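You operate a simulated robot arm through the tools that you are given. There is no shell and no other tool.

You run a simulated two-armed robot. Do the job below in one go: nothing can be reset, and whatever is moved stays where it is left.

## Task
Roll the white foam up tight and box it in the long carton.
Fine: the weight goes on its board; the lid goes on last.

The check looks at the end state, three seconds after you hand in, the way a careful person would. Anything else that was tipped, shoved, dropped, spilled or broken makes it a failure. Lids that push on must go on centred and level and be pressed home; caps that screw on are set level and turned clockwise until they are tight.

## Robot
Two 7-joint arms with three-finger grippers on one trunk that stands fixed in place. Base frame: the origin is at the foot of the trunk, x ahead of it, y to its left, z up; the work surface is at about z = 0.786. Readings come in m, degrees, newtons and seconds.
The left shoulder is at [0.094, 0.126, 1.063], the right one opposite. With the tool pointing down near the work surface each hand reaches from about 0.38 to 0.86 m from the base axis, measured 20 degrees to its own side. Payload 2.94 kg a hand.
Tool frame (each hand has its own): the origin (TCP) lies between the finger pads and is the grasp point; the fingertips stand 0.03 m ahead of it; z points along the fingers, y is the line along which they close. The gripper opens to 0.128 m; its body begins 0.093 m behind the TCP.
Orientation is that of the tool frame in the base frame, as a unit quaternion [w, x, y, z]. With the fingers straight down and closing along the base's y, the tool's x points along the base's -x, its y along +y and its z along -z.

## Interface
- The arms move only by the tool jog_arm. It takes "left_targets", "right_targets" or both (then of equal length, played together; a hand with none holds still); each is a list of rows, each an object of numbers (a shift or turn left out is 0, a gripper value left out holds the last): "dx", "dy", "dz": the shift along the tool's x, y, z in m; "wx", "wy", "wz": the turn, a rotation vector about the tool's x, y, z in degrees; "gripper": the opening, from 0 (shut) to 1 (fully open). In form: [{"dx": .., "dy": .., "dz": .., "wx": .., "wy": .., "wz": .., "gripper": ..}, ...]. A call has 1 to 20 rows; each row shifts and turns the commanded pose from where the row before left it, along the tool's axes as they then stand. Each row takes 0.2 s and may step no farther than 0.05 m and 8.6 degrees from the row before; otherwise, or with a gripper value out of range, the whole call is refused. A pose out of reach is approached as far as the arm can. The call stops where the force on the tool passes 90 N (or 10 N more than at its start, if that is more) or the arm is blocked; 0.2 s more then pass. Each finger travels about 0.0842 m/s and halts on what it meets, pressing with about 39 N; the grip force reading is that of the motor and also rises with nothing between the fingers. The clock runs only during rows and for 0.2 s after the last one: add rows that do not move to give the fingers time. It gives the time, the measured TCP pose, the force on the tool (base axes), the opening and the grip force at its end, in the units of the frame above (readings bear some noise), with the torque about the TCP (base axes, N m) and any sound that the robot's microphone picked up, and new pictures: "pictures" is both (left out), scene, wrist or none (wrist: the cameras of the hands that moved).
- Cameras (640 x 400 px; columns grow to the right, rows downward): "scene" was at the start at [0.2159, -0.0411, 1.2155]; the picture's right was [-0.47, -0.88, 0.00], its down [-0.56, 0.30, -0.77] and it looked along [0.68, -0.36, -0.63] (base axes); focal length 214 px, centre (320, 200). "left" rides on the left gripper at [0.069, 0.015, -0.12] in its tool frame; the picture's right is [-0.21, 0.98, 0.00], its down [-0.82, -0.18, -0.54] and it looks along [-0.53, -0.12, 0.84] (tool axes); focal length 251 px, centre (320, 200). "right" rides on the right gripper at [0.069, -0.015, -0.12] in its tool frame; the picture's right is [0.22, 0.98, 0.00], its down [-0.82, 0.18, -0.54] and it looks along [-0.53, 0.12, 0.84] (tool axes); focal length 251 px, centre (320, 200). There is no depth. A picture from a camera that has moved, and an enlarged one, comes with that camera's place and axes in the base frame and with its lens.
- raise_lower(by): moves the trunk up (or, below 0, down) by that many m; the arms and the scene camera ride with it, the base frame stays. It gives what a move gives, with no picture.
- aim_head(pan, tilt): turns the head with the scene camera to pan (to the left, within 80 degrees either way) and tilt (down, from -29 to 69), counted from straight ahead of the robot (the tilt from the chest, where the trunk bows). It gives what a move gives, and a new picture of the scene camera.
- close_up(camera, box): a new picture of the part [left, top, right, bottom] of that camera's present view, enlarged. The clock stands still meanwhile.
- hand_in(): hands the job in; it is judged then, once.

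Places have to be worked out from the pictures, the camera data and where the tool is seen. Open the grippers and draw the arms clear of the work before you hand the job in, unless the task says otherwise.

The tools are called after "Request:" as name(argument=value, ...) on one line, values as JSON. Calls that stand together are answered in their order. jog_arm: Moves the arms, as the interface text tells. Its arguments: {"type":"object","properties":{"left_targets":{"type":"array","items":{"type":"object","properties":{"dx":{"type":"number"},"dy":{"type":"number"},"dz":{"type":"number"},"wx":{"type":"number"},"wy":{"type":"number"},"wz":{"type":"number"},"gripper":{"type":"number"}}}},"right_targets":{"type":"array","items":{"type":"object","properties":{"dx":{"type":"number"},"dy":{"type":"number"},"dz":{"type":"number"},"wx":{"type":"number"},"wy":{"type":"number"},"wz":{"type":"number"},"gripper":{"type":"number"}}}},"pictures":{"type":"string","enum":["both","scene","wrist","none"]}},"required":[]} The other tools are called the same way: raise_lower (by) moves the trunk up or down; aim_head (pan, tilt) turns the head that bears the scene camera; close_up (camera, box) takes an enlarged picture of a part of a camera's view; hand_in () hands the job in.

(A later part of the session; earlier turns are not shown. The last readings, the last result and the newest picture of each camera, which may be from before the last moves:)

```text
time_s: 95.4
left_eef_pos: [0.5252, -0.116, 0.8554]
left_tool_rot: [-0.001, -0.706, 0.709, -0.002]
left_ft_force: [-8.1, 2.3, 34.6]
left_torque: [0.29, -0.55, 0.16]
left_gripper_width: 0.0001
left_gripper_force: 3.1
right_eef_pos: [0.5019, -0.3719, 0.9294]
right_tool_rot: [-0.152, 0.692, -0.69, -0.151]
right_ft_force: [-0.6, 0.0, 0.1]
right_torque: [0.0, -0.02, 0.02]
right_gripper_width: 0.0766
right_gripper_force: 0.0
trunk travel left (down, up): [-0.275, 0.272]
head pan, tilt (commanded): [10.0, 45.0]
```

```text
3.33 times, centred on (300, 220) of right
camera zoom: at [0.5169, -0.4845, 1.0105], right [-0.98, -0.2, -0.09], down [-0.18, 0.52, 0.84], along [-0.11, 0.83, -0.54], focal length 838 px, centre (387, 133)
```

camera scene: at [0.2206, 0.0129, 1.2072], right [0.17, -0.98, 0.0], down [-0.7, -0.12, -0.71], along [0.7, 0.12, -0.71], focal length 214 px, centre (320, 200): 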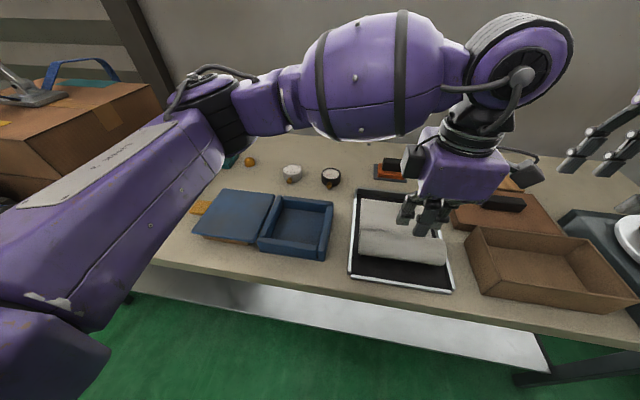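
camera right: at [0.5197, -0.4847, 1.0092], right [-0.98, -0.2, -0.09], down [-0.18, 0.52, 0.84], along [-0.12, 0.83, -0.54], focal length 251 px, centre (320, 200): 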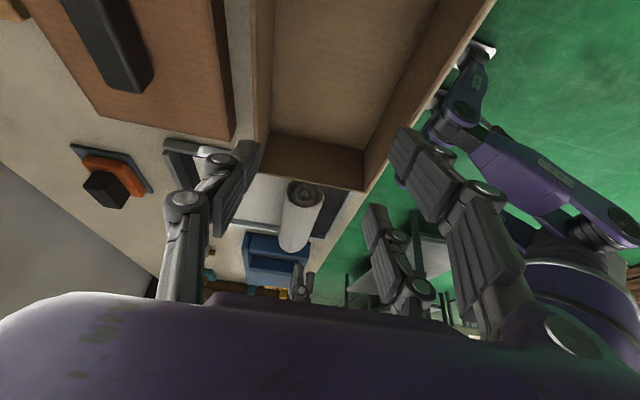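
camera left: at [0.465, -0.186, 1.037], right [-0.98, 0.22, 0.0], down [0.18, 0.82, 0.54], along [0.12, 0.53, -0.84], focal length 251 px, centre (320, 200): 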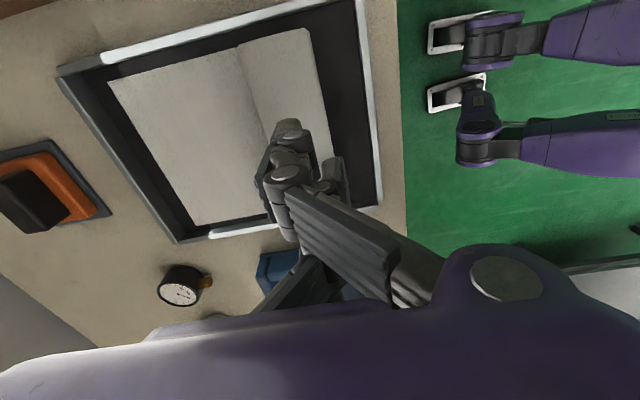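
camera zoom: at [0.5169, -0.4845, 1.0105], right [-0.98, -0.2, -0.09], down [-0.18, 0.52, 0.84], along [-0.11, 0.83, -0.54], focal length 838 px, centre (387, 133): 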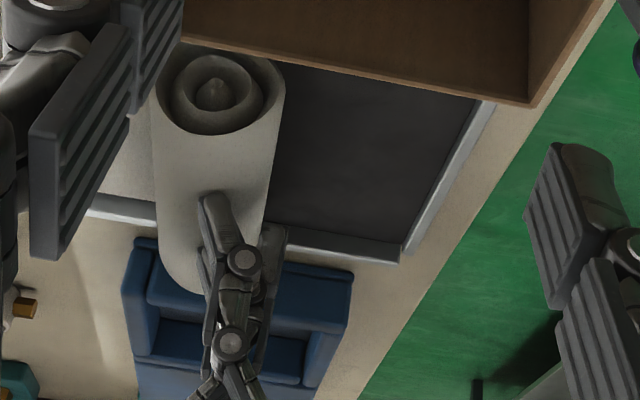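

Moving well with 35–40 N (roll ≈0.55). I continue two more steps, then re-stroke.

Request:
jog_arm(left_targets=[{"dy": -0.006, "dz": -0.0003}, {"dy": -0.006, "dz": -0.0003}, {"dz": 0.0}], pictures="none")

Request:
close_up(camera="right", box=[200, 160, 370, 290])

Request:
jog_arm(left_targets=[{"dy": -0.006, "dz": -0.0003}, {"dy": -0.006, "dz": -0.0003}, {"dz": 0.0}], pictures="none")

Request:
close_up(camera="right", box=[200, 160, 370, 290])

Request:
close_up(camera="scene", box=[340, 170, 460, 280])

```text
time_s: 96.2
left_eef_pos: [0.5405, -0.1152, 0.8523]
left_tool_rot: [0.001, -0.707, 0.707, 0.001]
left_ft_force: [0.5, 0.5, 5.1]
left_torque: [0.07, -0.13, 0.0]
left_gripper_width: 0.0
left_gripper_force: 3.4
right_eef_pos: [0.5059, -0.3726, 0.927]
right_tool_rot: [-0.152, 0.691, -0.69, -0.152]
right_ft_force: [-0.9, -1.1, -0.4]
right_torque: [0.03, 0.03, 0.01]
right_gripper_width: 0.0768
right_gripper_force: 0.0
trunk travel left (down, up): [-0.275, 0.272]
head pan, tilt (commanded): [10.0, 45.0]
```

```text
3.08 times, centred on (285, 225) of right
camera zoom: at [0.5197, -0.485, 1.0088], right [-0.98, -0.2, -0.09], down [-0.18, 0.52, 0.84], along [-0.12, 0.83, -0.54], focal length 774 px, centre (428, 123)
```

zoom: 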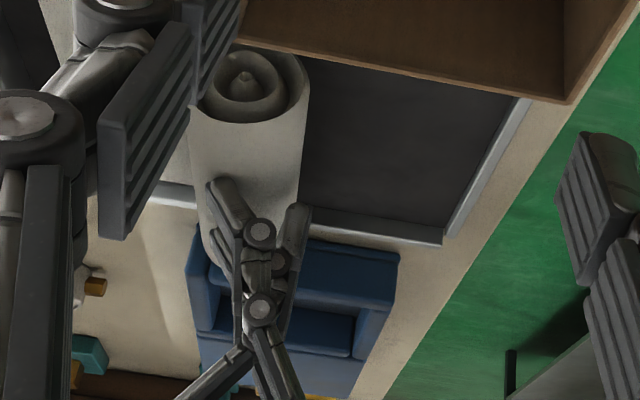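

```text
time_s: 97.0
left_eef_pos: [0.5517, -0.1165, 0.855]
left_tool_rot: [0.0, -0.706, 0.708, 0.0]
left_ft_force: [0.2, 4.0, 9.0]
left_torque: [0.06, -0.2, 0.1]
left_gripper_width: 0.0001
left_gripper_force: 3.1
right_eef_pos: [0.5048, -0.3723, 0.929]
right_tool_rot: [-0.152, 0.691, -0.69, -0.152]
right_ft_force: [0.0, 0.5, 0.1]
right_torque: [0.01, 0.02, -0.01]
right_gripper_width: 0.0764
right_gripper_force: 0.1
trunk travel left (down, up): [-0.275, 0.272]
head pan, tilt (commanded): [10.0, 45.0]
```

```text
3.08 times, centred on (285, 225) of right
camera zoom: at [0.5193, -0.4846, 1.0093], right [-0.98, -0.2, -0.09], down [-0.18, 0.52, 0.84], along [-0.12, 0.83, -0.54], focal length 774 px, centre (428, 123)
```

zoom: 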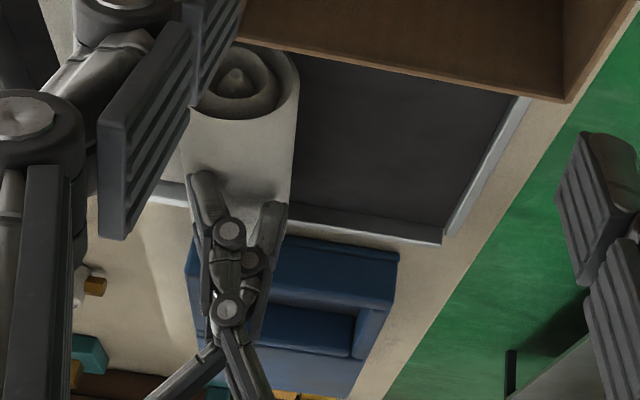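

```text
3.64 times, centred on (400, 225) of scene
camera zoom: at [0.2197, 0.0134, 1.2074], right [0.17, -0.98, 0.0], down [-0.7, -0.12, -0.71], along [0.7, 0.12, -0.71], focal length 780 px, centre (29, 109)
```

zoom: 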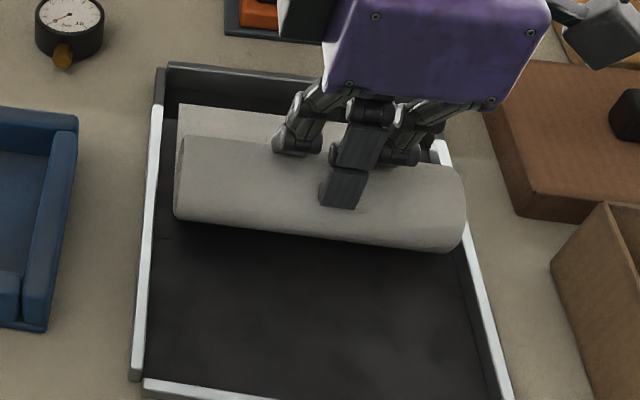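

Roll now at ≈0.566. I lift and reposition the left tips to x≈0.541, and shift the right hand +x 5 cm for a clearer end view.

Request:
jog_arm(left_targets=[{"dz": -0.02}, {"dy": 0.011}, {"dz": 0.016}, {"dz": 0.002}, {"dz": 0.0}], right_targets=[{"dy": -0.025}, {"dy": -0.025}, {"dz": 0.0}, {"dz": 0.0}, {"dz": 0.0}], pictures="none")

Request:
close_up(camera="right", box=[200, 160, 370, 290])

```text
time_s: 98.2
left_eef_pos: [0.54, -0.1166, 0.8571]
left_tool_rot: [0.001, -0.707, 0.708, -0.001]
left_ft_force: [-0.4, 1.5, 6.6]
left_torque: [0.15, -0.1, 0.02]
left_gripper_width: 0.0
left_gripper_force: 3.4
right_eef_pos: [0.5542, -0.3716, 0.9289]
right_tool_rot: [-0.153, 0.691, -0.69, -0.152]
right_ft_force: [0.0, 0.5, 0.7]
right_torque: [-0.01, -0.01, 0.03]
right_gripper_width: 0.0766
right_gripper_force: 0.1
trunk travel left (down, up): [-0.275, 0.272]
head pan, tilt (commanded): [10.0, 45.0]
```

```text
3.08 times, centred on (285, 225) of right
camera zoom: at [0.5692, -0.4848, 1.0088], right [-0.98, -0.2, -0.09], down [-0.18, 0.52, 0.84], along [-0.12, 0.83, -0.54], focal length 774 px, centre (428, 123)
```

zoom: 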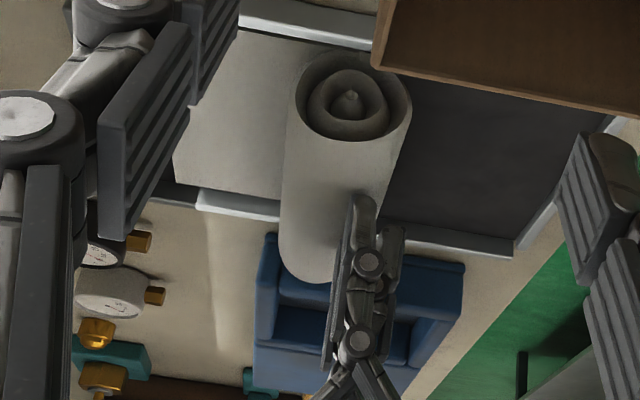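

Contact 6.6 N. I press 1.5 mm more and stroke forward.

Request:
jog_arm(left_targets=[{"dz": 0.0015}, {"dy": -0.006, "dz": -0.0003}, {"dy": -0.006, "dz": -0.0003}, {"dy": -0.006, "dz": -0.0003}, {"dz": 0.0}], pictures="none")

Request:
close_up(camera="right", box=[200, 160, 370, 290])

Request:
jog_arm(left_targets=[{"dy": -0.006, "dz": -0.0003}, {"dy": -0.006, "dz": -0.0003}, {"dz": 0.0}], pictures="none")

Request:
close_up(camera="right", box=[200, 160, 370, 290])

```text
time_s: 99.4
left_eef_pos: [0.5557, -0.1158, 0.8557]
left_tool_rot: [0.0, -0.707, 0.708, 0.001]
left_ft_force: [-3.4, -1.4, 17.8]
left_torque: [-0.05, -0.27, -0.05]
left_gripper_width: 0.0004
left_gripper_force: 3.3
right_eef_pos: [0.5546, -0.3725, 0.9283]
right_tool_rot: [-0.153, 0.691, -0.69, -0.152]
right_ft_force: [0.0, -0.2, -0.6]
right_torque: [-0.01, 0.02, -0.01]
right_gripper_width: 0.0767
right_gripper_force: 0.1
trunk travel left (down, up): [-0.275, 0.272]
head pan, tilt (commanded): [10.0, 45.0]
```

```text
3.08 times, centred on (285, 225) of right
camera zoom: at [0.5684, -0.485, 1.0091], right [-0.98, -0.2, -0.09], down [-0.18, 0.52, 0.84], along [-0.12, 0.83, -0.54], focal length 774 px, centre (428, 123)
```

zoom: 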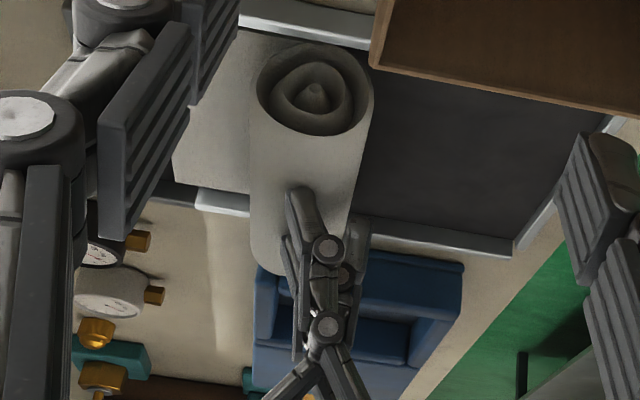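

```text
time_s: 100.2
left_eef_pos: [0.57, -0.1164, 0.8559]
left_tool_rot: [0.001, -0.707, 0.708, 0.001]
left_ft_force: [0.8, -2.6, 7.1]
left_torque: [-0.06, -0.16, -0.04]
left_gripper_width: 0.0
left_gripper_force: 3.5
right_eef_pos: [0.5538, -0.3733, 0.9286]
right_tool_rot: [-0.154, 0.691, -0.69, -0.152]
right_ft_force: [0.1, -0.7, 0.4]
right_torque: [0.01, -0.03, -0.02]
right_gripper_width: 0.0768
right_gripper_force: 0.1
trunk travel left (down, up): [-0.275, 0.272]
head pan, tilt (commanded): [10.0, 45.0]
```

```text
3.08 times, centred on (285, 225) of right
camera zoom: at [0.5692, -0.4852, 1.0084], right [-0.98, -0.2, -0.09], down [-0.18, 0.52, 0.84], along [-0.12, 0.83, -0.54], focal length 774 px, centre (428, 123)
```

zoom: 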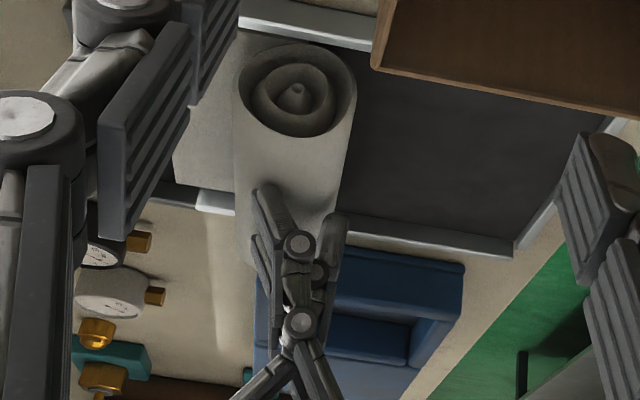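

Roll ≈0.59. I continue the stroke.

Request:
jog_arm(left_targets=[{"dy": -0.006}, {"dy": -0.006}, {"dz": 0.0}], pictures="none")

Request:
close_up(camera="right", box=[200, 160, 370, 290])

Request:
close_up(camera="scene", box=[340, 150, 460, 260])

```text
time_s: 101.0
left_eef_pos: [0.5826, -0.1161, 0.8556]
left_tool_rot: [0.0, -0.707, 0.707, 0.0]
left_ft_force: [1.8, 0.6, 6.2]
left_torque: [-0.01, -0.14, 0.0]
left_gripper_width: 0.0002
left_gripper_force: 3.5
right_eef_pos: [0.5554, -0.3733, 0.9277]
right_tool_rot: [-0.153, 0.691, -0.69, -0.152]
right_ft_force: [0.7, -0.6, -0.6]
right_torque: [0.02, -0.01, -0.02]
right_gripper_width: 0.0768
right_gripper_force: 0.0
trunk travel left (down, up): [-0.275, 0.272]
head pan, tilt (commanded): [10.0, 45.0]
```

```text
3.08 times, centred on (285, 225) of right
camera zoom: at [0.5693, -0.4849, 1.0087], right [-0.98, -0.2, -0.09], down [-0.18, 0.52, 0.84], along [-0.12, 0.83, -0.54], focal length 774 px, centre (428, 123)
```

zoom: 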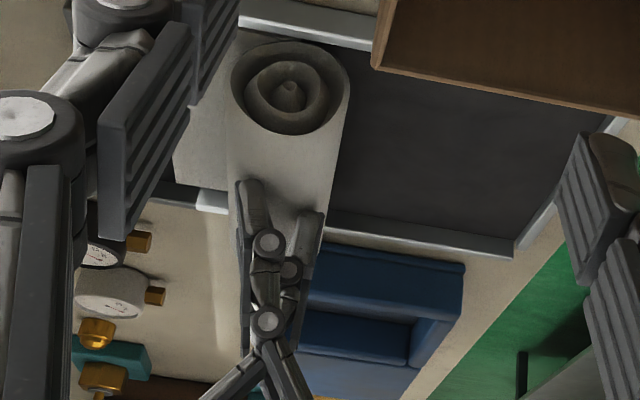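

```text
3.64 times, centred on (400, 205) of scene
camera zoom: at [0.22, 0.013, 1.2074], right [0.17, -0.98, 0.0], down [-0.7, -0.12, -0.71], along [0.7, 0.12, -0.71], focal length 780 px, centre (29, 182)
```

zoom: 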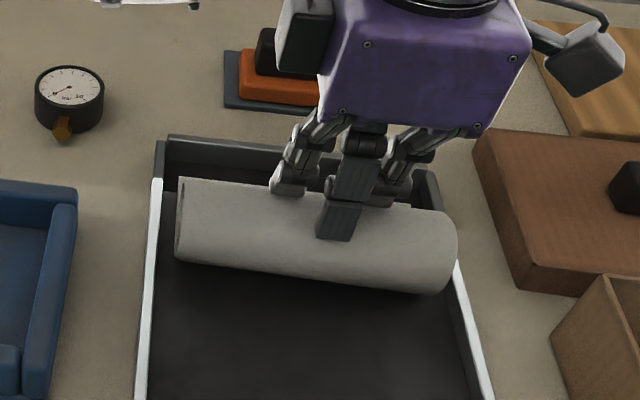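

Roll ≈0.594, some 6 cm of sheet left. Lift, reposition to x≈0.568 and stroke again.

Request:
jog_arm(left_targets=[{"dz": -0.02}, {"dy": 0.0145}, {"dz": 0.016}, {"dz": 0.002}, {"dz": 0.0}], pictures="none")

Request:
close_up(camera="right", box=[200, 160, 370, 290])

```text
time_s: 102.2
left_eef_pos: [0.5675, -0.1159, 0.8583]
left_tool_rot: [0.0, -0.707, 0.708, 0.0]
left_ft_force: [0.5, 0.6, -0.2]
left_torque: [0.01, -0.01, 0.0]
left_gripper_width: 0.0
left_gripper_force: 3.4
right_eef_pos: [0.5554, -0.3729, 0.9292]
right_tool_rot: [-0.152, 0.691, -0.69, -0.152]
right_ft_force: [0.0, -0.9, 0.3]
right_torque: [0.03, -0.02, 0.02]
right_gripper_width: 0.077
right_gripper_force: 0.1
trunk travel left (down, up): [-0.275, 0.272]
head pan, tilt (commanded): [10.0, 45.0]
```

```text
3.08 times, centred on (285, 225) of right
camera zoom: at [0.5697, -0.4851, 1.0083], right [-0.98, -0.2, -0.09], down [-0.18, 0.52, 0.84], along [-0.12, 0.83, -0.54], focal length 774 px, centre (428, 123)
```

zoom: 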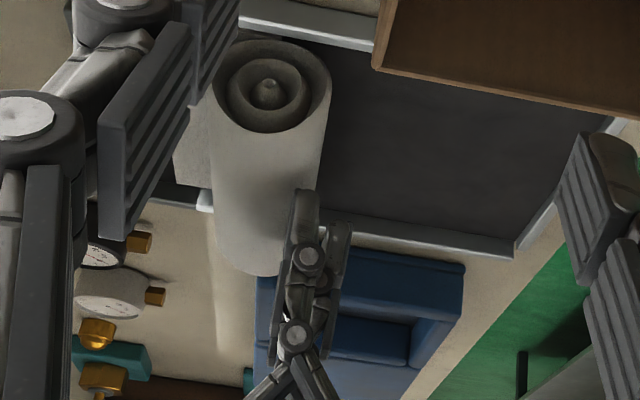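

After release the roll advanced to ≈0.603. I move tips to x≈0.577 and press down to contact.

Request:
jog_arm(left_targets=[{"dy": -0.0095}, {"dz": 0.002}, {"dz": 0.0}], pictures="none")

Request:
jog_arm(left_targets=[{"dz": 0.002}, {"dz": 0.0}], pictures="none")

```text
time_s: 103.0
left_eef_pos: [0.5782, -0.1156, 0.8569]
left_tool_rot: [0.0, -0.707, 0.708, -0.001]
left_ft_force: [-2.1, 1.9, 9.7]
left_torque: [0.16, -0.08, 0.07]
left_gripper_width: 0.0002
left_gripper_force: 3.5
right_eef_pos: [0.5547, -0.373, 0.9291]
right_tool_rot: [0.154, -0.69, 0.691, 0.152]
right_ft_force: [-0.2, -1.0, -0.1]
right_torque: [0.03, 0.02, -0.04]
right_gripper_width: 0.0771
right_gripper_force: 0.1
trunk travel left (down, up): [-0.275, 0.272]
head pan, tilt (commanded): [10.0, 45.0]
```

```text
time_s: 103.6
left_eef_pos: [0.5756, -0.1164, 0.8571]
left_tool_rot: [0.001, -0.707, 0.707, -0.002]
left_ft_force: [-6.2, 1.7, 24.6]
left_torque: [0.31, -0.26, 0.17]
left_gripper_width: 0.0
left_gripper_force: 2.7
right_eef_pos: [0.5536, -0.3728, 0.9286]
right_tool_rot: [-0.153, 0.691, -0.691, -0.15]
right_ft_force: [-0.4, -0.2, 0.0]
right_torque: [0.01, 0.02, 0.01]
right_gripper_width: 0.0767
right_gripper_force: 0.1
trunk travel left (down, up): [-0.275, 0.272]
head pan, tilt (commanded): [10.0, 45.0]
```

At 25 N press I stroke forward again.

Request:
jog_arm(left_targets=[{"dy": -0.006, "dz": -0.0003}, {"dy": -0.006, "dz": -0.0003}, {"dy": -0.006, "dz": -0.0003}, {"dz": 0.0}], pictures="none")

Request:
close_up(camera="right", box=[180, 160, 350, 290])

Request:
close_up(camera="scene", box=[340, 150, 460, 260])

```text
time_s: 104.6
left_eef_pos: [0.5937, -0.1158, 0.8563]
left_tool_rot: [0.0, -0.707, 0.707, -0.002]
left_ft_force: [-4.1, 2.3, 29.3]
left_torque: [0.12, -0.34, 0.09]
left_gripper_width: 0.0
left_gripper_force: 3.3
right_eef_pos: [0.5531, -0.3712, 0.9298]
right_tool_rot: [-0.153, 0.691, -0.69, -0.15]
right_ft_force: [0.7, 0.3, -0.3]
right_torque: [-0.01, 0.02, -0.01]
right_gripper_width: 0.0767
right_gripper_force: 0.1
trunk travel left (down, up): [-0.275, 0.272]
head pan, tilt (commanded): [10.0, 45.0]
```

```text
3.08 times, centred on (265, 225) of right
camera zoom: at [0.5674, -0.4845, 1.01], right [-0.98, -0.2, -0.09], down [-0.18, 0.52, 0.84], along [-0.12, 0.83, -0.54], focal length 774 px, centre (489, 123)
```

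zoom: 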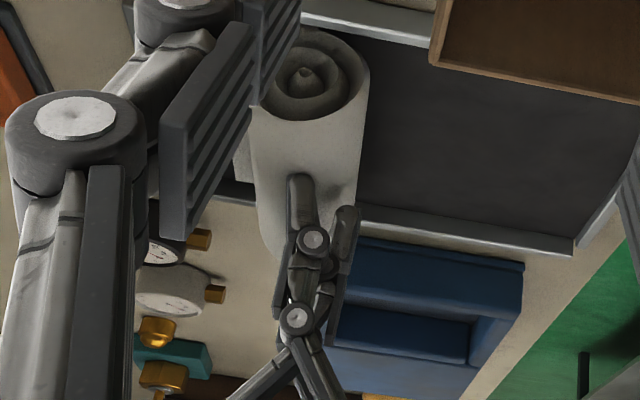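

```text
3.64 times, centred on (400, 205) of scene
camera zoom: at [0.2177, 0.0135, 1.2078], right [0.17, -0.98, 0.0], down [-0.69, -0.12, -0.71], along [0.7, 0.12, -0.71], focal length 780 px, centre (29, 182)
```

zoom: 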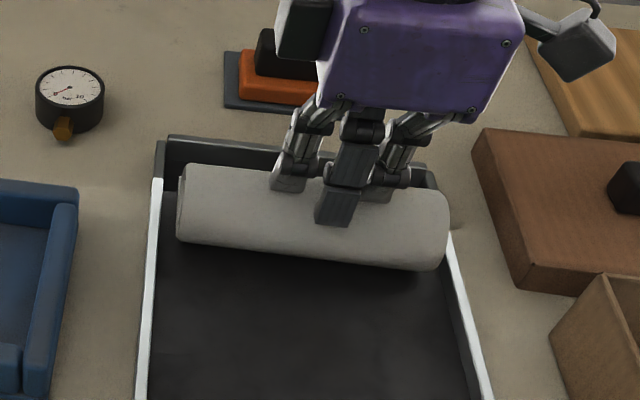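

Roll ≈0.612. I keep stroking forward.

Request:
jog_arm(left_targets=[{"dy": -0.006, "dz": -0.0003}, {"dy": -0.006, "dz": -0.0003}, {"dz": 0.0}], pictures="none")

Request:
close_up(camera="scene", box=[340, 150, 460, 260])

Request:
jog_arm(left_targets=[{"dy": -0.006, "dz": -0.0003}, {"dy": -0.006, "dz": -0.0003}, {"dz": 0.0}], right_targets=[{"dy": -0.02}, {"dy": -0.02}, {"dz": 0.0}], pictures="none")

Request:
close_up(camera="right", box=[200, 160, 370, 290])

Request:
close_up(camera="scene", box=[340, 150, 460, 260])

```text
time_s: 105.4
left_eef_pos: [0.6064, -0.1166, 0.8581]
left_tool_rot: [-0.001, -0.706, 0.708, -0.002]
left_ft_force: [-3.5, -0.4, 33.8]
left_torque: [0.21, -0.22, -0.01]
left_gripper_width: 0.0002
left_gripper_force: 2.6
right_eef_pos: [0.5528, -0.3718, 0.929]
right_tool_rot: [0.154, -0.69, 0.691, 0.151]
right_ft_force: [-0.5, 0.4, -0.1]
right_torque: [0.0, -0.02, 0.02]
right_gripper_width: 0.0763
right_gripper_force: 0.1
trunk travel left (down, up): [-0.275, 0.272]
head pan, tilt (commanded): [10.0, 45.0]
```

```text
3.64 times, centred on (400, 205) of scene
camera zoom: at [0.2173, 0.0134, 1.2079], right [0.17, -0.98, 0.0], down [-0.69, -0.12, -0.71], along [0.7, 0.12, -0.71], focal length 780 px, centre (29, 182)
```

zoom: 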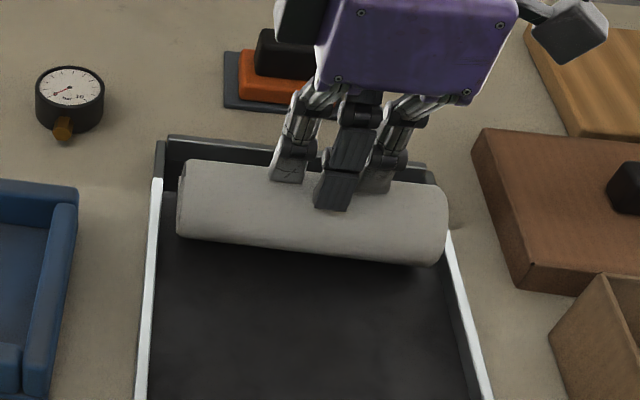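

```text
time_s: 106.2
left_eef_pos: [0.6182, -0.116, 0.856]
left_tool_rot: [0.0, -0.707, 0.707, 0.0]
left_ft_force: [-1.3, -0.2, 18.3]
left_torque: [-0.05, -0.38, 0.0]
left_gripper_width: 0.0
left_gripper_force: 2.7
right_eef_pos: [0.5949, -0.3713, 0.9269]
right_tool_rot: [-0.153, 0.691, -0.69, -0.152]
right_ft_force: [-0.1, 1.1, -0.1]
right_torque: [0.02, 0.03, 0.01]
right_gripper_width: 0.0769
right_gripper_force: 0.0
trunk travel left (down, up): [-0.275, 0.272]
head pan, tilt (commanded): [10.0, 45.0]
```

```text
3.08 times, centred on (285, 225) of right
camera zoom: at [0.6089, -0.4845, 1.0084], right [-0.98, -0.2, -0.09], down [-0.18, 0.52, 0.84], along [-0.12, 0.83, -0.54], focal length 774 px, centre (428, 123)
```

zoom: 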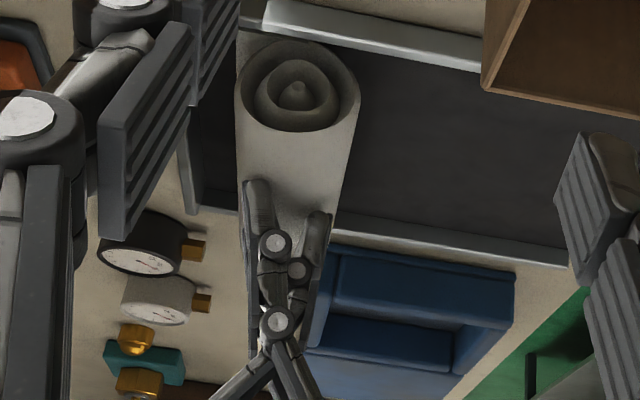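

```text
3.64 times, centred on (400, 205) of scene
camera zoom: at [0.219, 0.013, 1.2074], right [0.17, -0.98, 0.0], down [-0.7, -0.12, -0.71], along [0.7, 0.12, -0.71], focal length 780 px, centre (29, 182)
```

zoom: 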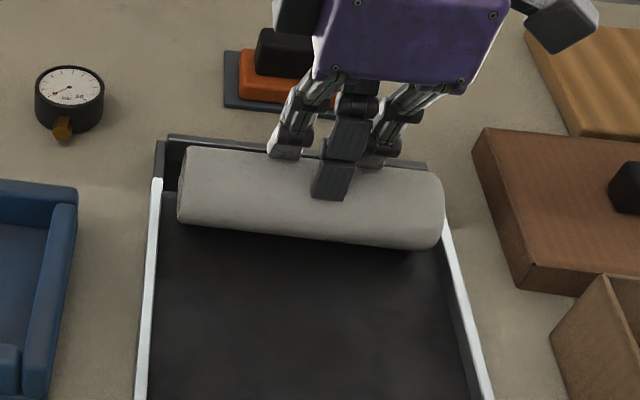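

No flat sheet is visible any more; roll ≈0.629. I lift off and look at the state.

Request:
jog_arm(left_targets=[{"dz": -0.02}, {"dz": -0.03}, {"dz": -0.03}, {"dz": 0.0}, {"dz": 0.0}], pictures="wrist")

Request:
close_up(camera="right", box=[200, 160, 370, 290])

Request:
close_up(camera="scene", box=[340, 150, 460, 260])

Request:
close_up(camera="left", box=[160, 0, 480, 200])

```text
time_s: 107.4
left_eef_pos: [0.6204, -0.1167, 0.937]
left_tool_rot: [0.0, -0.707, 0.707, 0.0]
left_ft_force: [-0.5, 0.3, 0.2]
left_torque: [0.01, 0.0, 0.01]
left_gripper_width: 0.0
left_gripper_force: 2.6
right_eef_pos: [0.5955, -0.3722, 0.9272]
right_tool_rot: [-0.152, 0.691, -0.69, -0.152]
right_ft_force: [-0.2, 0.0, -1.0]
right_torque: [0.0, -0.01, -0.02]
right_gripper_width: 0.0766
right_gripper_force: 0.1
trunk travel left (down, up): [-0.275, 0.272]
head pan, tilt (commanded): [10.0, 45.0]
camera left: at [0.6027, -0.1862, 1.0564], right [-0.98, 0.22, 0.0], down [0.18, 0.82, 0.54], along [0.12, 0.53, -0.84], focal length 251 px, centre (320, 200)
```

left: 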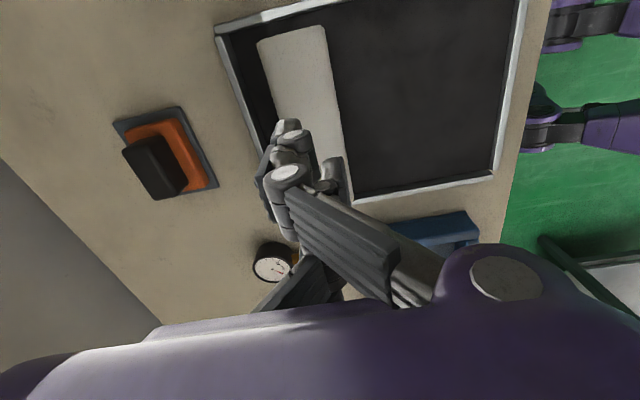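

```text
3.08 times, centred on (285, 225) of right
camera zoom: at [0.6096, -0.4847, 1.008], right [-0.98, -0.2, -0.09], down [-0.18, 0.52, 0.84], along [-0.12, 0.83, -0.54], focal length 774 px, centre (428, 123)
```

zoom: 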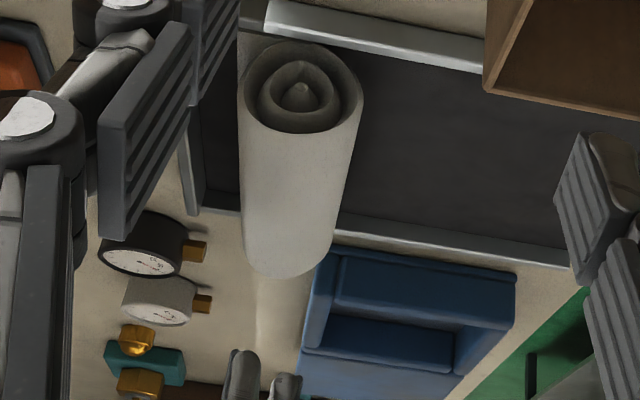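

```text
3.64 times, centred on (400, 205) of scene
camera zoom: at [0.2201, 0.0129, 1.2073], right [0.17, -0.98, 0.0], down [-0.7, -0.12, -0.71], along [0.7, 0.12, -0.71], focal length 780 px, centre (29, 182)
```

zoom: 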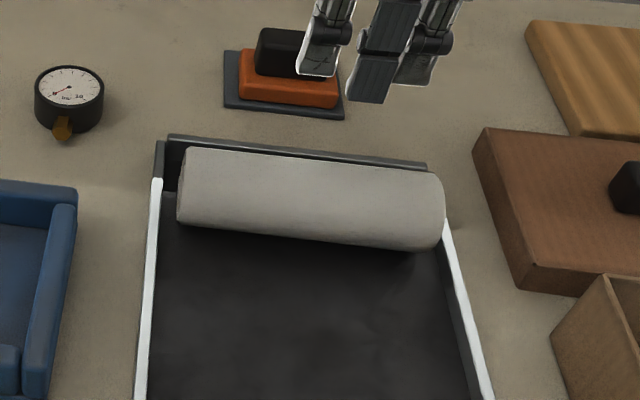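

```text
2.00 times, centred on (320, 100) of left
camera zoom: at [0.6027, -0.1862, 1.0564], right [-0.98, 0.22, 0.0], down [0.18, 0.82, 0.54], along [0.12, 0.53, -0.84], focal length 503 px, centre (320, 400)
```

zoom: 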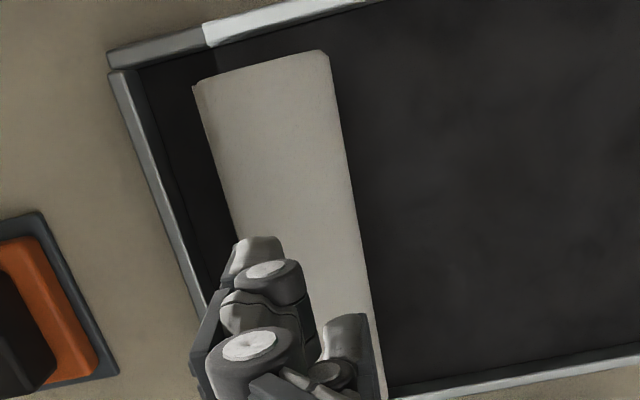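

Rolled and stable beside the far wall (x 0.599–0.653). I zoom into the end view to see the tail.

Request:
close_up(camera="right", box=[255, 165, 325, 215])

Request:
close_up(camera="left", box=[240, 10, 360, 90])

```text
8.00 times, centred on (290, 190) of right
camera zoom: at [0.6096, -0.4847, 1.008], right [-0.98, -0.2, -0.09], down [-0.18, 0.52, 0.84], along [-0.12, 0.83, -0.54], focal length 2012 px, centre (560, 280)
```

zoom: 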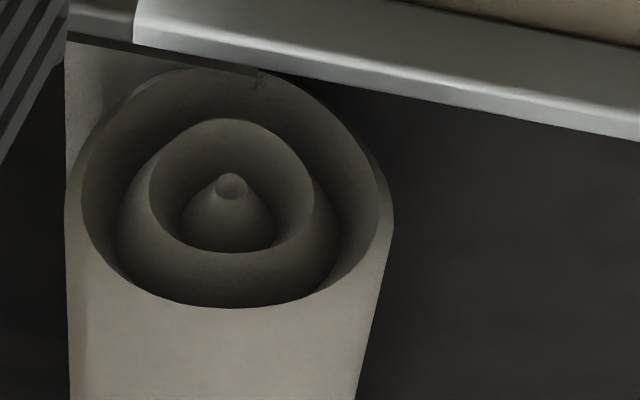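

```text
5.00 times, centred on (300, 50) of left
camera zoom: at [0.6027, -0.1862, 1.0564], right [-0.98, 0.22, 0.0], down [0.18, 0.82, 0.54], along [0.12, 0.53, -0.84], focal length 1257 px, centre (420, 950)
```

zoom: 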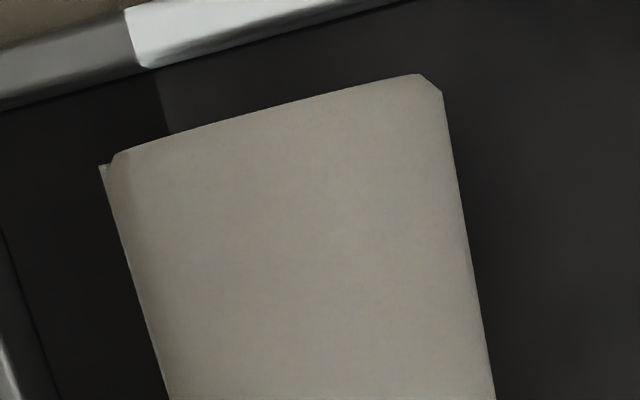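

A ~27 mm flat tail remains beneath the front of the roll. I do one more press-stroke from x≈0.600 to bring the tail under.

Request:
jog_arm(left_targets=[{"dy": 0.02, "dz": 0.03}, {"dz": 0.03}, {"dz": 0.018}, {"dz": 0.0}], pictures="none")

Request:
jog_arm(left_targets=[{"dz": 0.002}, {"dz": 0.0}], pictures="none")

Request:
close_up(camera="right", box=[200, 160, 370, 290])

```text
time_s: 108.4
left_eef_pos: [0.6001, -0.1172, 0.8593]
left_tool_rot: [0.0, -0.706, 0.708, 0.0]
left_ft_force: [-0.7, -0.5, 0.8]
left_torque: [-0.01, -0.02, -0.02]
left_gripper_width: 0.0
left_gripper_force: 3.6
right_eef_pos: [0.5955, -0.3713, 0.9266]
right_tool_rot: [-0.153, 0.691, -0.69, -0.153]
right_ft_force: [0.5, 0.2, -0.2]
right_torque: [0.0, -0.04, 0.0]
right_gripper_width: 0.0769
right_gripper_force: 0.1
trunk travel left (down, up): [-0.275, 0.272]
head pan, tilt (commanded): [10.0, 45.0]
```

```text
time_s: 109.0
left_eef_pos: [0.5984, -0.1161, 0.8565]
left_tool_rot: [0.0, -0.706, 0.708, 0.0]
left_ft_force: [-0.6, 0.1, 1.1]
left_torque: [-0.03, -0.02, -0.03]
left_gripper_width: 0.0004
left_gripper_force: 3.0
right_eef_pos: [0.5951, -0.3722, 0.9273]
right_tool_rot: [-0.153, 0.691, -0.69, -0.153]
right_ft_force: [0.7, -0.8, 0.6]
right_torque: [-0.02, 0.0, -0.01]
right_gripper_width: 0.0764
right_gripper_force: 0.1
trunk travel left (down, up): [-0.275, 0.272]
head pan, tilt (commanded): [10.0, 45.0]
```

```text
3.08 times, centred on (285, 225) of right
camera zoom: at [0.6097, -0.4846, 1.008], right [-0.98, -0.2, -0.09], down [-0.18, 0.52, 0.84], along [-0.12, 0.83, -0.54], focal length 774 px, centre (428, 123)
```

zoom: 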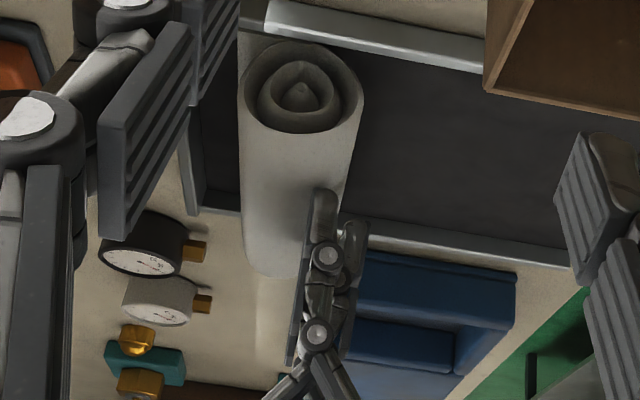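

Tips are at the rear-top of the roll. I press to ~25 N and stroke forward.

Request:
jog_arm(left_targets=[{"dz": 0.002}, {"dz": 0.0}], pictures="none")

Request:
jog_arm(left_targets=[{"dz": 0.0015}, {"dy": -0.006, "dz": -0.0003}, {"dy": -0.006, "dz": -0.0003}, {"dz": 0.0}], pictures="none")

Request:
close_up(camera="right", box=[200, 160, 370, 290])

```text
time_s: 109.6
left_eef_pos: [0.5992, -0.1168, 0.8552]
left_tool_rot: [0.0, -0.707, 0.708, -0.001]
left_ft_force: [-0.2, -0.1, 4.2]
left_torque: [0.14, -0.05, -0.01]
left_gripper_width: 0.0
left_gripper_force: 2.9
right_eef_pos: [0.5947, -0.3731, 0.9271]
right_tool_rot: [-0.153, 0.691, -0.69, -0.152]
right_ft_force: [0.3, 0.4, 0.0]
right_torque: [0.0, -0.01, 0.02]
right_gripper_width: 0.0769
right_gripper_force: 0.1
trunk travel left (down, up): [-0.275, 0.272]
head pan, tilt (commanded): [10.0, 45.0]
```

```text
time_s: 110.6
left_eef_pos: [0.6098, -0.1163, 0.8567]
left_tool_rot: [0.0, -0.707, 0.708, -0.004]
left_ft_force: [-6.2, 1.0, 32.5]
left_torque: [0.41, -0.37, 0.17]
left_gripper_width: 0.0
left_gripper_force: 3.2
right_eef_pos: [0.5921, -0.3714, 0.9292]
right_tool_rot: [-0.153, 0.691, -0.69, -0.151]
right_ft_force: [-0.1, -0.1, 0.0]
right_torque: [0.01, 0.03, 0.0]
right_gripper_width: 0.0767
right_gripper_force: 0.0
trunk travel left (down, up): [-0.275, 0.272]
head pan, tilt (commanded): [10.0, 45.0]
```

```text
3.08 times, centred on (285, 225) of right
camera zoom: at [0.607, -0.4842, 1.0101], right [-0.98, -0.2, -0.09], down [-0.18, 0.52, 0.84], along [-0.11, 0.83, -0.54], focal length 774 px, centre (428, 123)
```

zoom: 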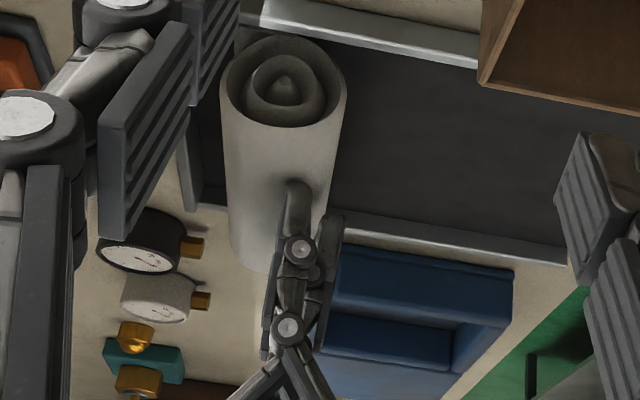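

Roll ≈0.633. Continue the stroke.

Request:
jog_arm(left_targets=[{"dy": -0.006, "dz": -0.0003}, {"dy": -0.006, "dz": -0.0003}, {"dz": 0.0}], pictures="none")

Request:
jog_arm(left_targets=[{"dy": -0.006, "dz": -0.0003}, {"dy": -0.006, "dz": -0.0003}, {"dz": 0.0}], pictures="none")

Request:
close_up(camera="right", box=[200, 160, 370, 290])

Request:
close_up(camera="scene", box=[340, 150, 460, 260])

```text
time_s: 111.4
left_eef_pos: [0.6208, -0.1164, 0.8566]
left_tool_rot: [0.001, -0.707, 0.707, -0.002]
left_ft_force: [-2.7, -0.2, 26.8]
left_torque: [0.08, -0.34, 0.04]
left_gripper_width: 0.0
left_gripper_force: 3.0
right_eef_pos: [0.5926, -0.3712, 0.928]
right_tool_rot: [-0.153, 0.691, -0.69, -0.152]
right_ft_force: [0.2, -0.2, -0.7]
right_torque: [-0.02, 0.02, 0.03]
right_gripper_width: 0.0771
right_gripper_force: 0.1
trunk travel left (down, up): [-0.275, 0.272]
head pan, tilt (commanded): [10.0, 45.0]
```

```text
time_s: 112.2
left_eef_pos: [0.6343, -0.1163, 0.8531]
left_tool_rot: [0.001, -0.706, 0.708, 0.002]
left_ft_force: [1.2, -3.4, 4.0]
left_torque: [-0.01, -0.13, -0.09]
left_gripper_width: 0.0
left_gripper_force: 2.9
right_eef_pos: [0.5948, -0.3722, 0.9262]
right_tool_rot: [-0.153, 0.691, -0.69, -0.152]
right_ft_force: [-1.0, 0.7, 0.2]
right_torque: [0.02, -0.03, 0.02]
right_gripper_width: 0.0768
right_gripper_force: 0.0
trunk travel left (down, up): [-0.275, 0.272]
head pan, tilt (commanded): [10.0, 45.0]
```

```text
3.08 times, centred on (285, 225) of right
camera zoom: at [0.6093, -0.4848, 1.0079], right [-0.98, -0.2, -0.09], down [-0.18, 0.52, 0.84], along [-0.12, 0.83, -0.54], focal length 774 px, centre (428, 123)
```

zoom: 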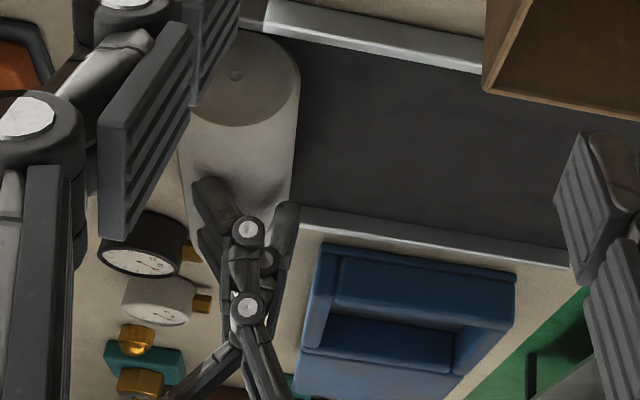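

```text
3.64 times, centred on (400, 205) of scene
camera zoom: at [0.2198, 0.0127, 1.2072], right [0.17, -0.98, 0.0], down [-0.7, -0.12, -0.71], along [0.7, 0.12, -0.71], focal length 780 px, centre (29, 182)
```

zoom: 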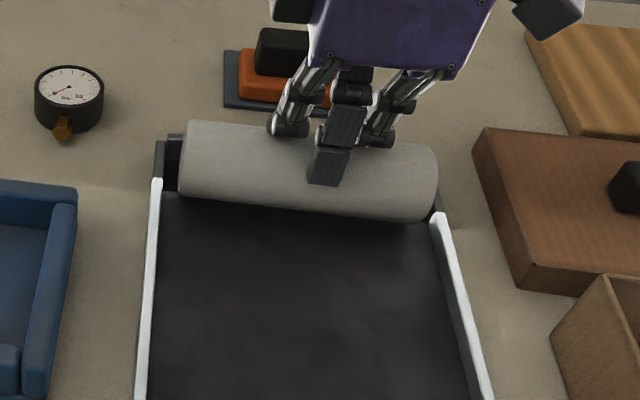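

The end face has now turned solid – the foam is fully and tightly rolled, lying against the far wall (x≈0.65). I lift off and look at it.

Request:
jog_arm(left_targets=[{"dz": -0.02}, {"dz": -0.03}, {"dz": -0.03}, {"dz": 0.0}], pictures="wrist")

Request:
close_up(camera="left", box=[160, 0, 480, 200])

Request:
close_up(camera="scene", box=[340, 150, 460, 260])

Request:
close_up(camera="right", box=[200, 130, 370, 260])

```text
time_s: 113.2
left_eef_pos: [0.6355, -0.117, 0.9351]
left_tool_rot: [0.0, -0.707, 0.708, 0.001]
left_ft_force: [-0.4, 0.4, -0.3]
left_torque: [0.01, 0.02, -0.02]
left_gripper_width: 0.0001
left_gripper_force: 2.9
right_eef_pos: [0.5958, -0.3721, 0.9277]
right_tool_rot: [-0.152, 0.691, -0.69, -0.153]
right_ft_force: [-0.3, -0.1, -1.3]
right_torque: [0.0, 0.01, 0.02]
right_gripper_width: 0.0765
right_gripper_force: 0.0
trunk travel left (down, up): [-0.275, 0.272]
head pan, tilt (commanded): [10.0, 45.0]
camera left: at [0.6195, -0.1865, 1.0552], right [-0.98, 0.22, 0.0], down [0.18, 0.82, 0.54], along [0.12, 0.53, -0.84], focal length 251 px, centre (320, 200)
```

left: 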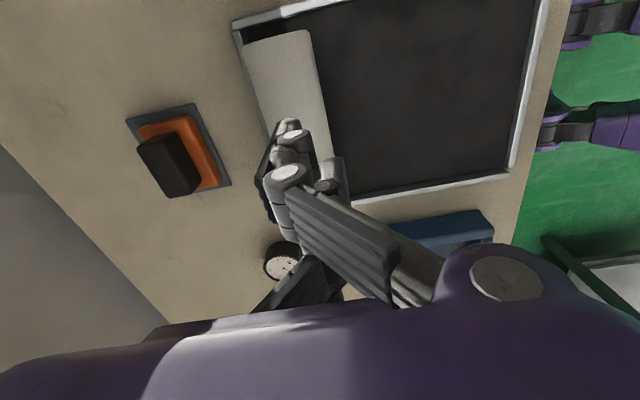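

```text
2.00 times, centred on (320, 100) of left
camera zoom: at [0.6195, -0.1865, 1.0552], right [-0.98, 0.22, 0.0], down [0.18, 0.82, 0.54], along [0.12, 0.53, -0.84], focal length 503 px, centre (320, 400)
```

zoom: 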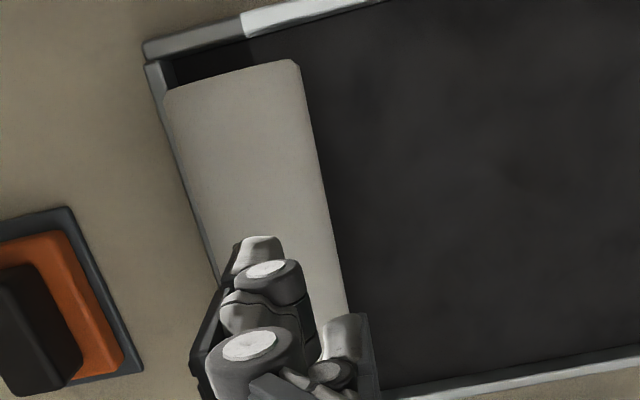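

```text
3.64 times, centred on (400, 205) of scene
camera zoom: at [0.2207, 0.0129, 1.2072], right [0.17, -0.98, 0.0], down [-0.7, -0.12, -0.71], along [0.7, 0.12, -0.71], focal length 780 px, centre (29, 182)
```

zoom: 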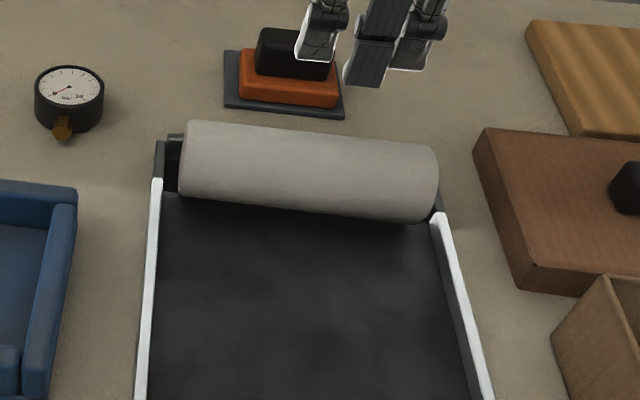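

```text
3.08 times, centred on (285, 195) of right
camera zoom: at [0.6101, -0.4846, 1.0077], right [-0.98, -0.2, -0.09], down [-0.18, 0.52, 0.84], along [-0.12, 0.83, -0.54], focal length 774 px, centre (428, 215)
```

zoom: 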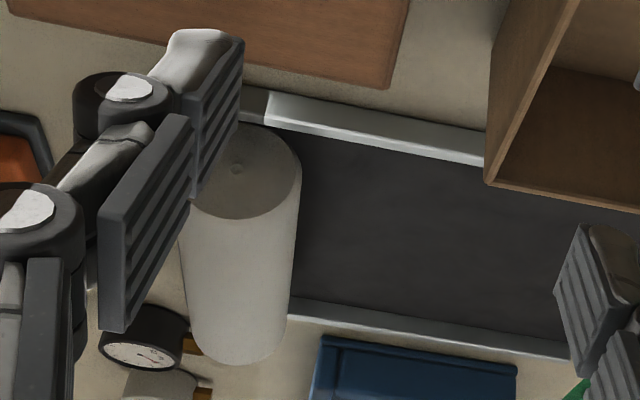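

The roll (about 0.053 m thick) lies at x≈0.656 against the far wall. I open the left hand to ~0.09 m and straddle it, keeping tips above the far wall (z≈0.82), then check.

Request:
jog_arm(left_targets=[{"dy": -0.0205, "gripper": 0.7}, {"dz": 0.03}, {"dz": 0.025}, {"dz": 0.0}], right_targets=[{"dz": -0.02}, {"dz": -0.02}, {"dx": 0.02}, {"dx": 0.02}], pictures="wrist")

Request:
close_up(camera="left", box=[160, 0, 480, 200])

Request:
close_up(camera="scene", box=[340, 150, 460, 260])

```text
time_s: 114.2
left_eef_pos: [0.6548, -0.1175, 0.8788]
left_tool_rot: [0.0, -0.707, 0.707, -0.001]
left_ft_force: [0.1, 0.2, -1.0]
left_torque: [0.0, 0.03, 0.0]
left_gripper_width: 0.0893
left_gripper_force: 0.0
right_eef_pos: [0.5957, -0.4251, 0.9466]
right_tool_rot: [-0.152, 0.691, -0.69, -0.152]
right_ft_force: [-0.3, 0.2, 0.4]
right_torque: [-0.04, 0.0, -0.04]
right_gripper_width: 0.0765
right_gripper_force: 0.0
trunk travel left (down, up): [-0.275, 0.272]
head pan, tilt (commanded): [10.0, 45.0]
camera right: at [0.6099, -0.5379, 1.0275], right [-0.98, -0.2, -0.09], down [-0.18, 0.52, 0.84], along [-0.12, 0.83, -0.54], focal length 251 px, centre (320, 200)
camera left: at [0.6392, -0.1867, 0.9995], right [-0.98, 0.22, 0.0], down [0.18, 0.82, 0.54], along [0.12, 0.53, -0.84], focal length 251 px, centre (320, 200)
```

right: 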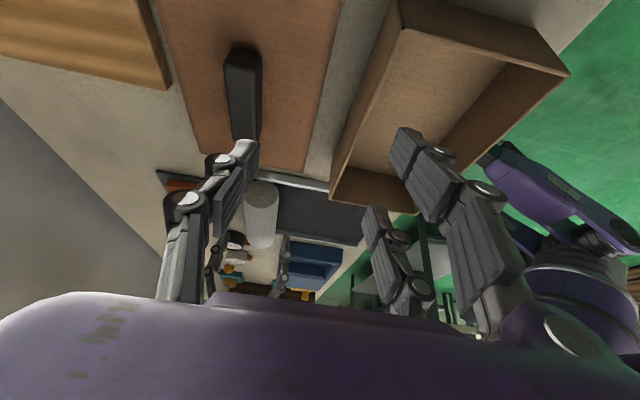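
left: 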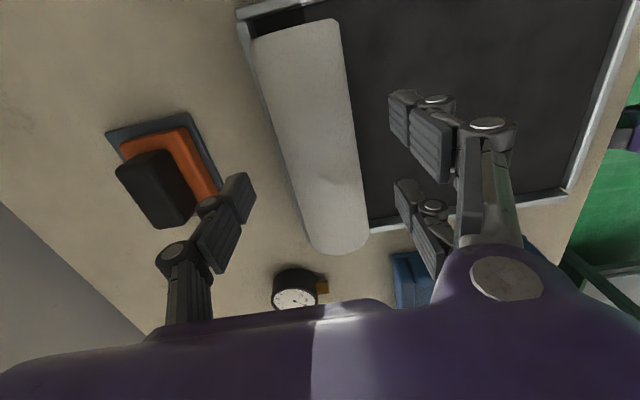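

```text
2.00 times, centred on (320, 100) of left
camera zoom: at [0.6392, -0.1867, 0.9995], right [-0.98, 0.22, 0.0], down [0.18, 0.82, 0.54], along [0.12, 0.53, -0.84], focal length 503 px, centre (320, 400)
```

zoom: 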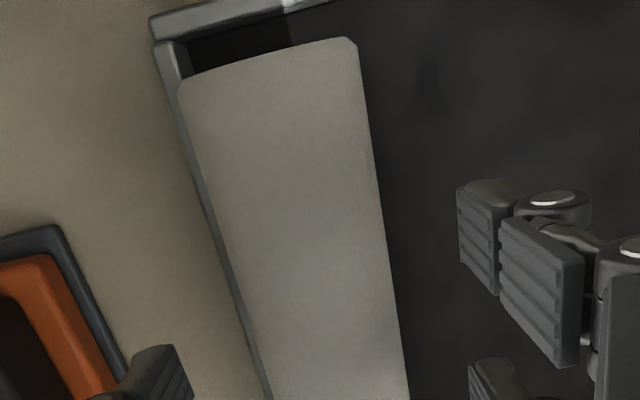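

```text
3.64 times, centred on (400, 205) of scene
camera zoom: at [0.2201, 0.0129, 1.2073], right [0.17, -0.98, 0.0], down [-0.7, -0.12, -0.71], along [0.7, 0.12, -0.71], focal length 780 px, centre (29, 182)
```

zoom: 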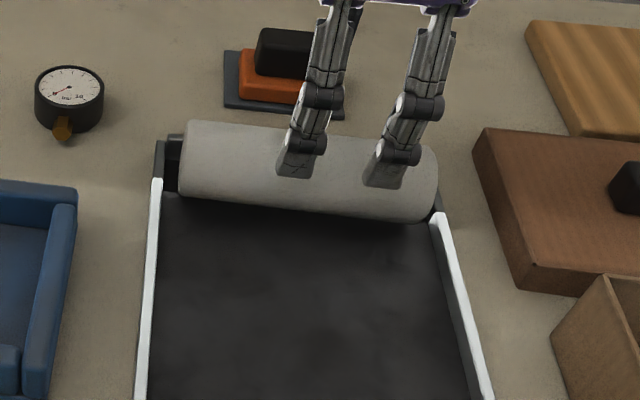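

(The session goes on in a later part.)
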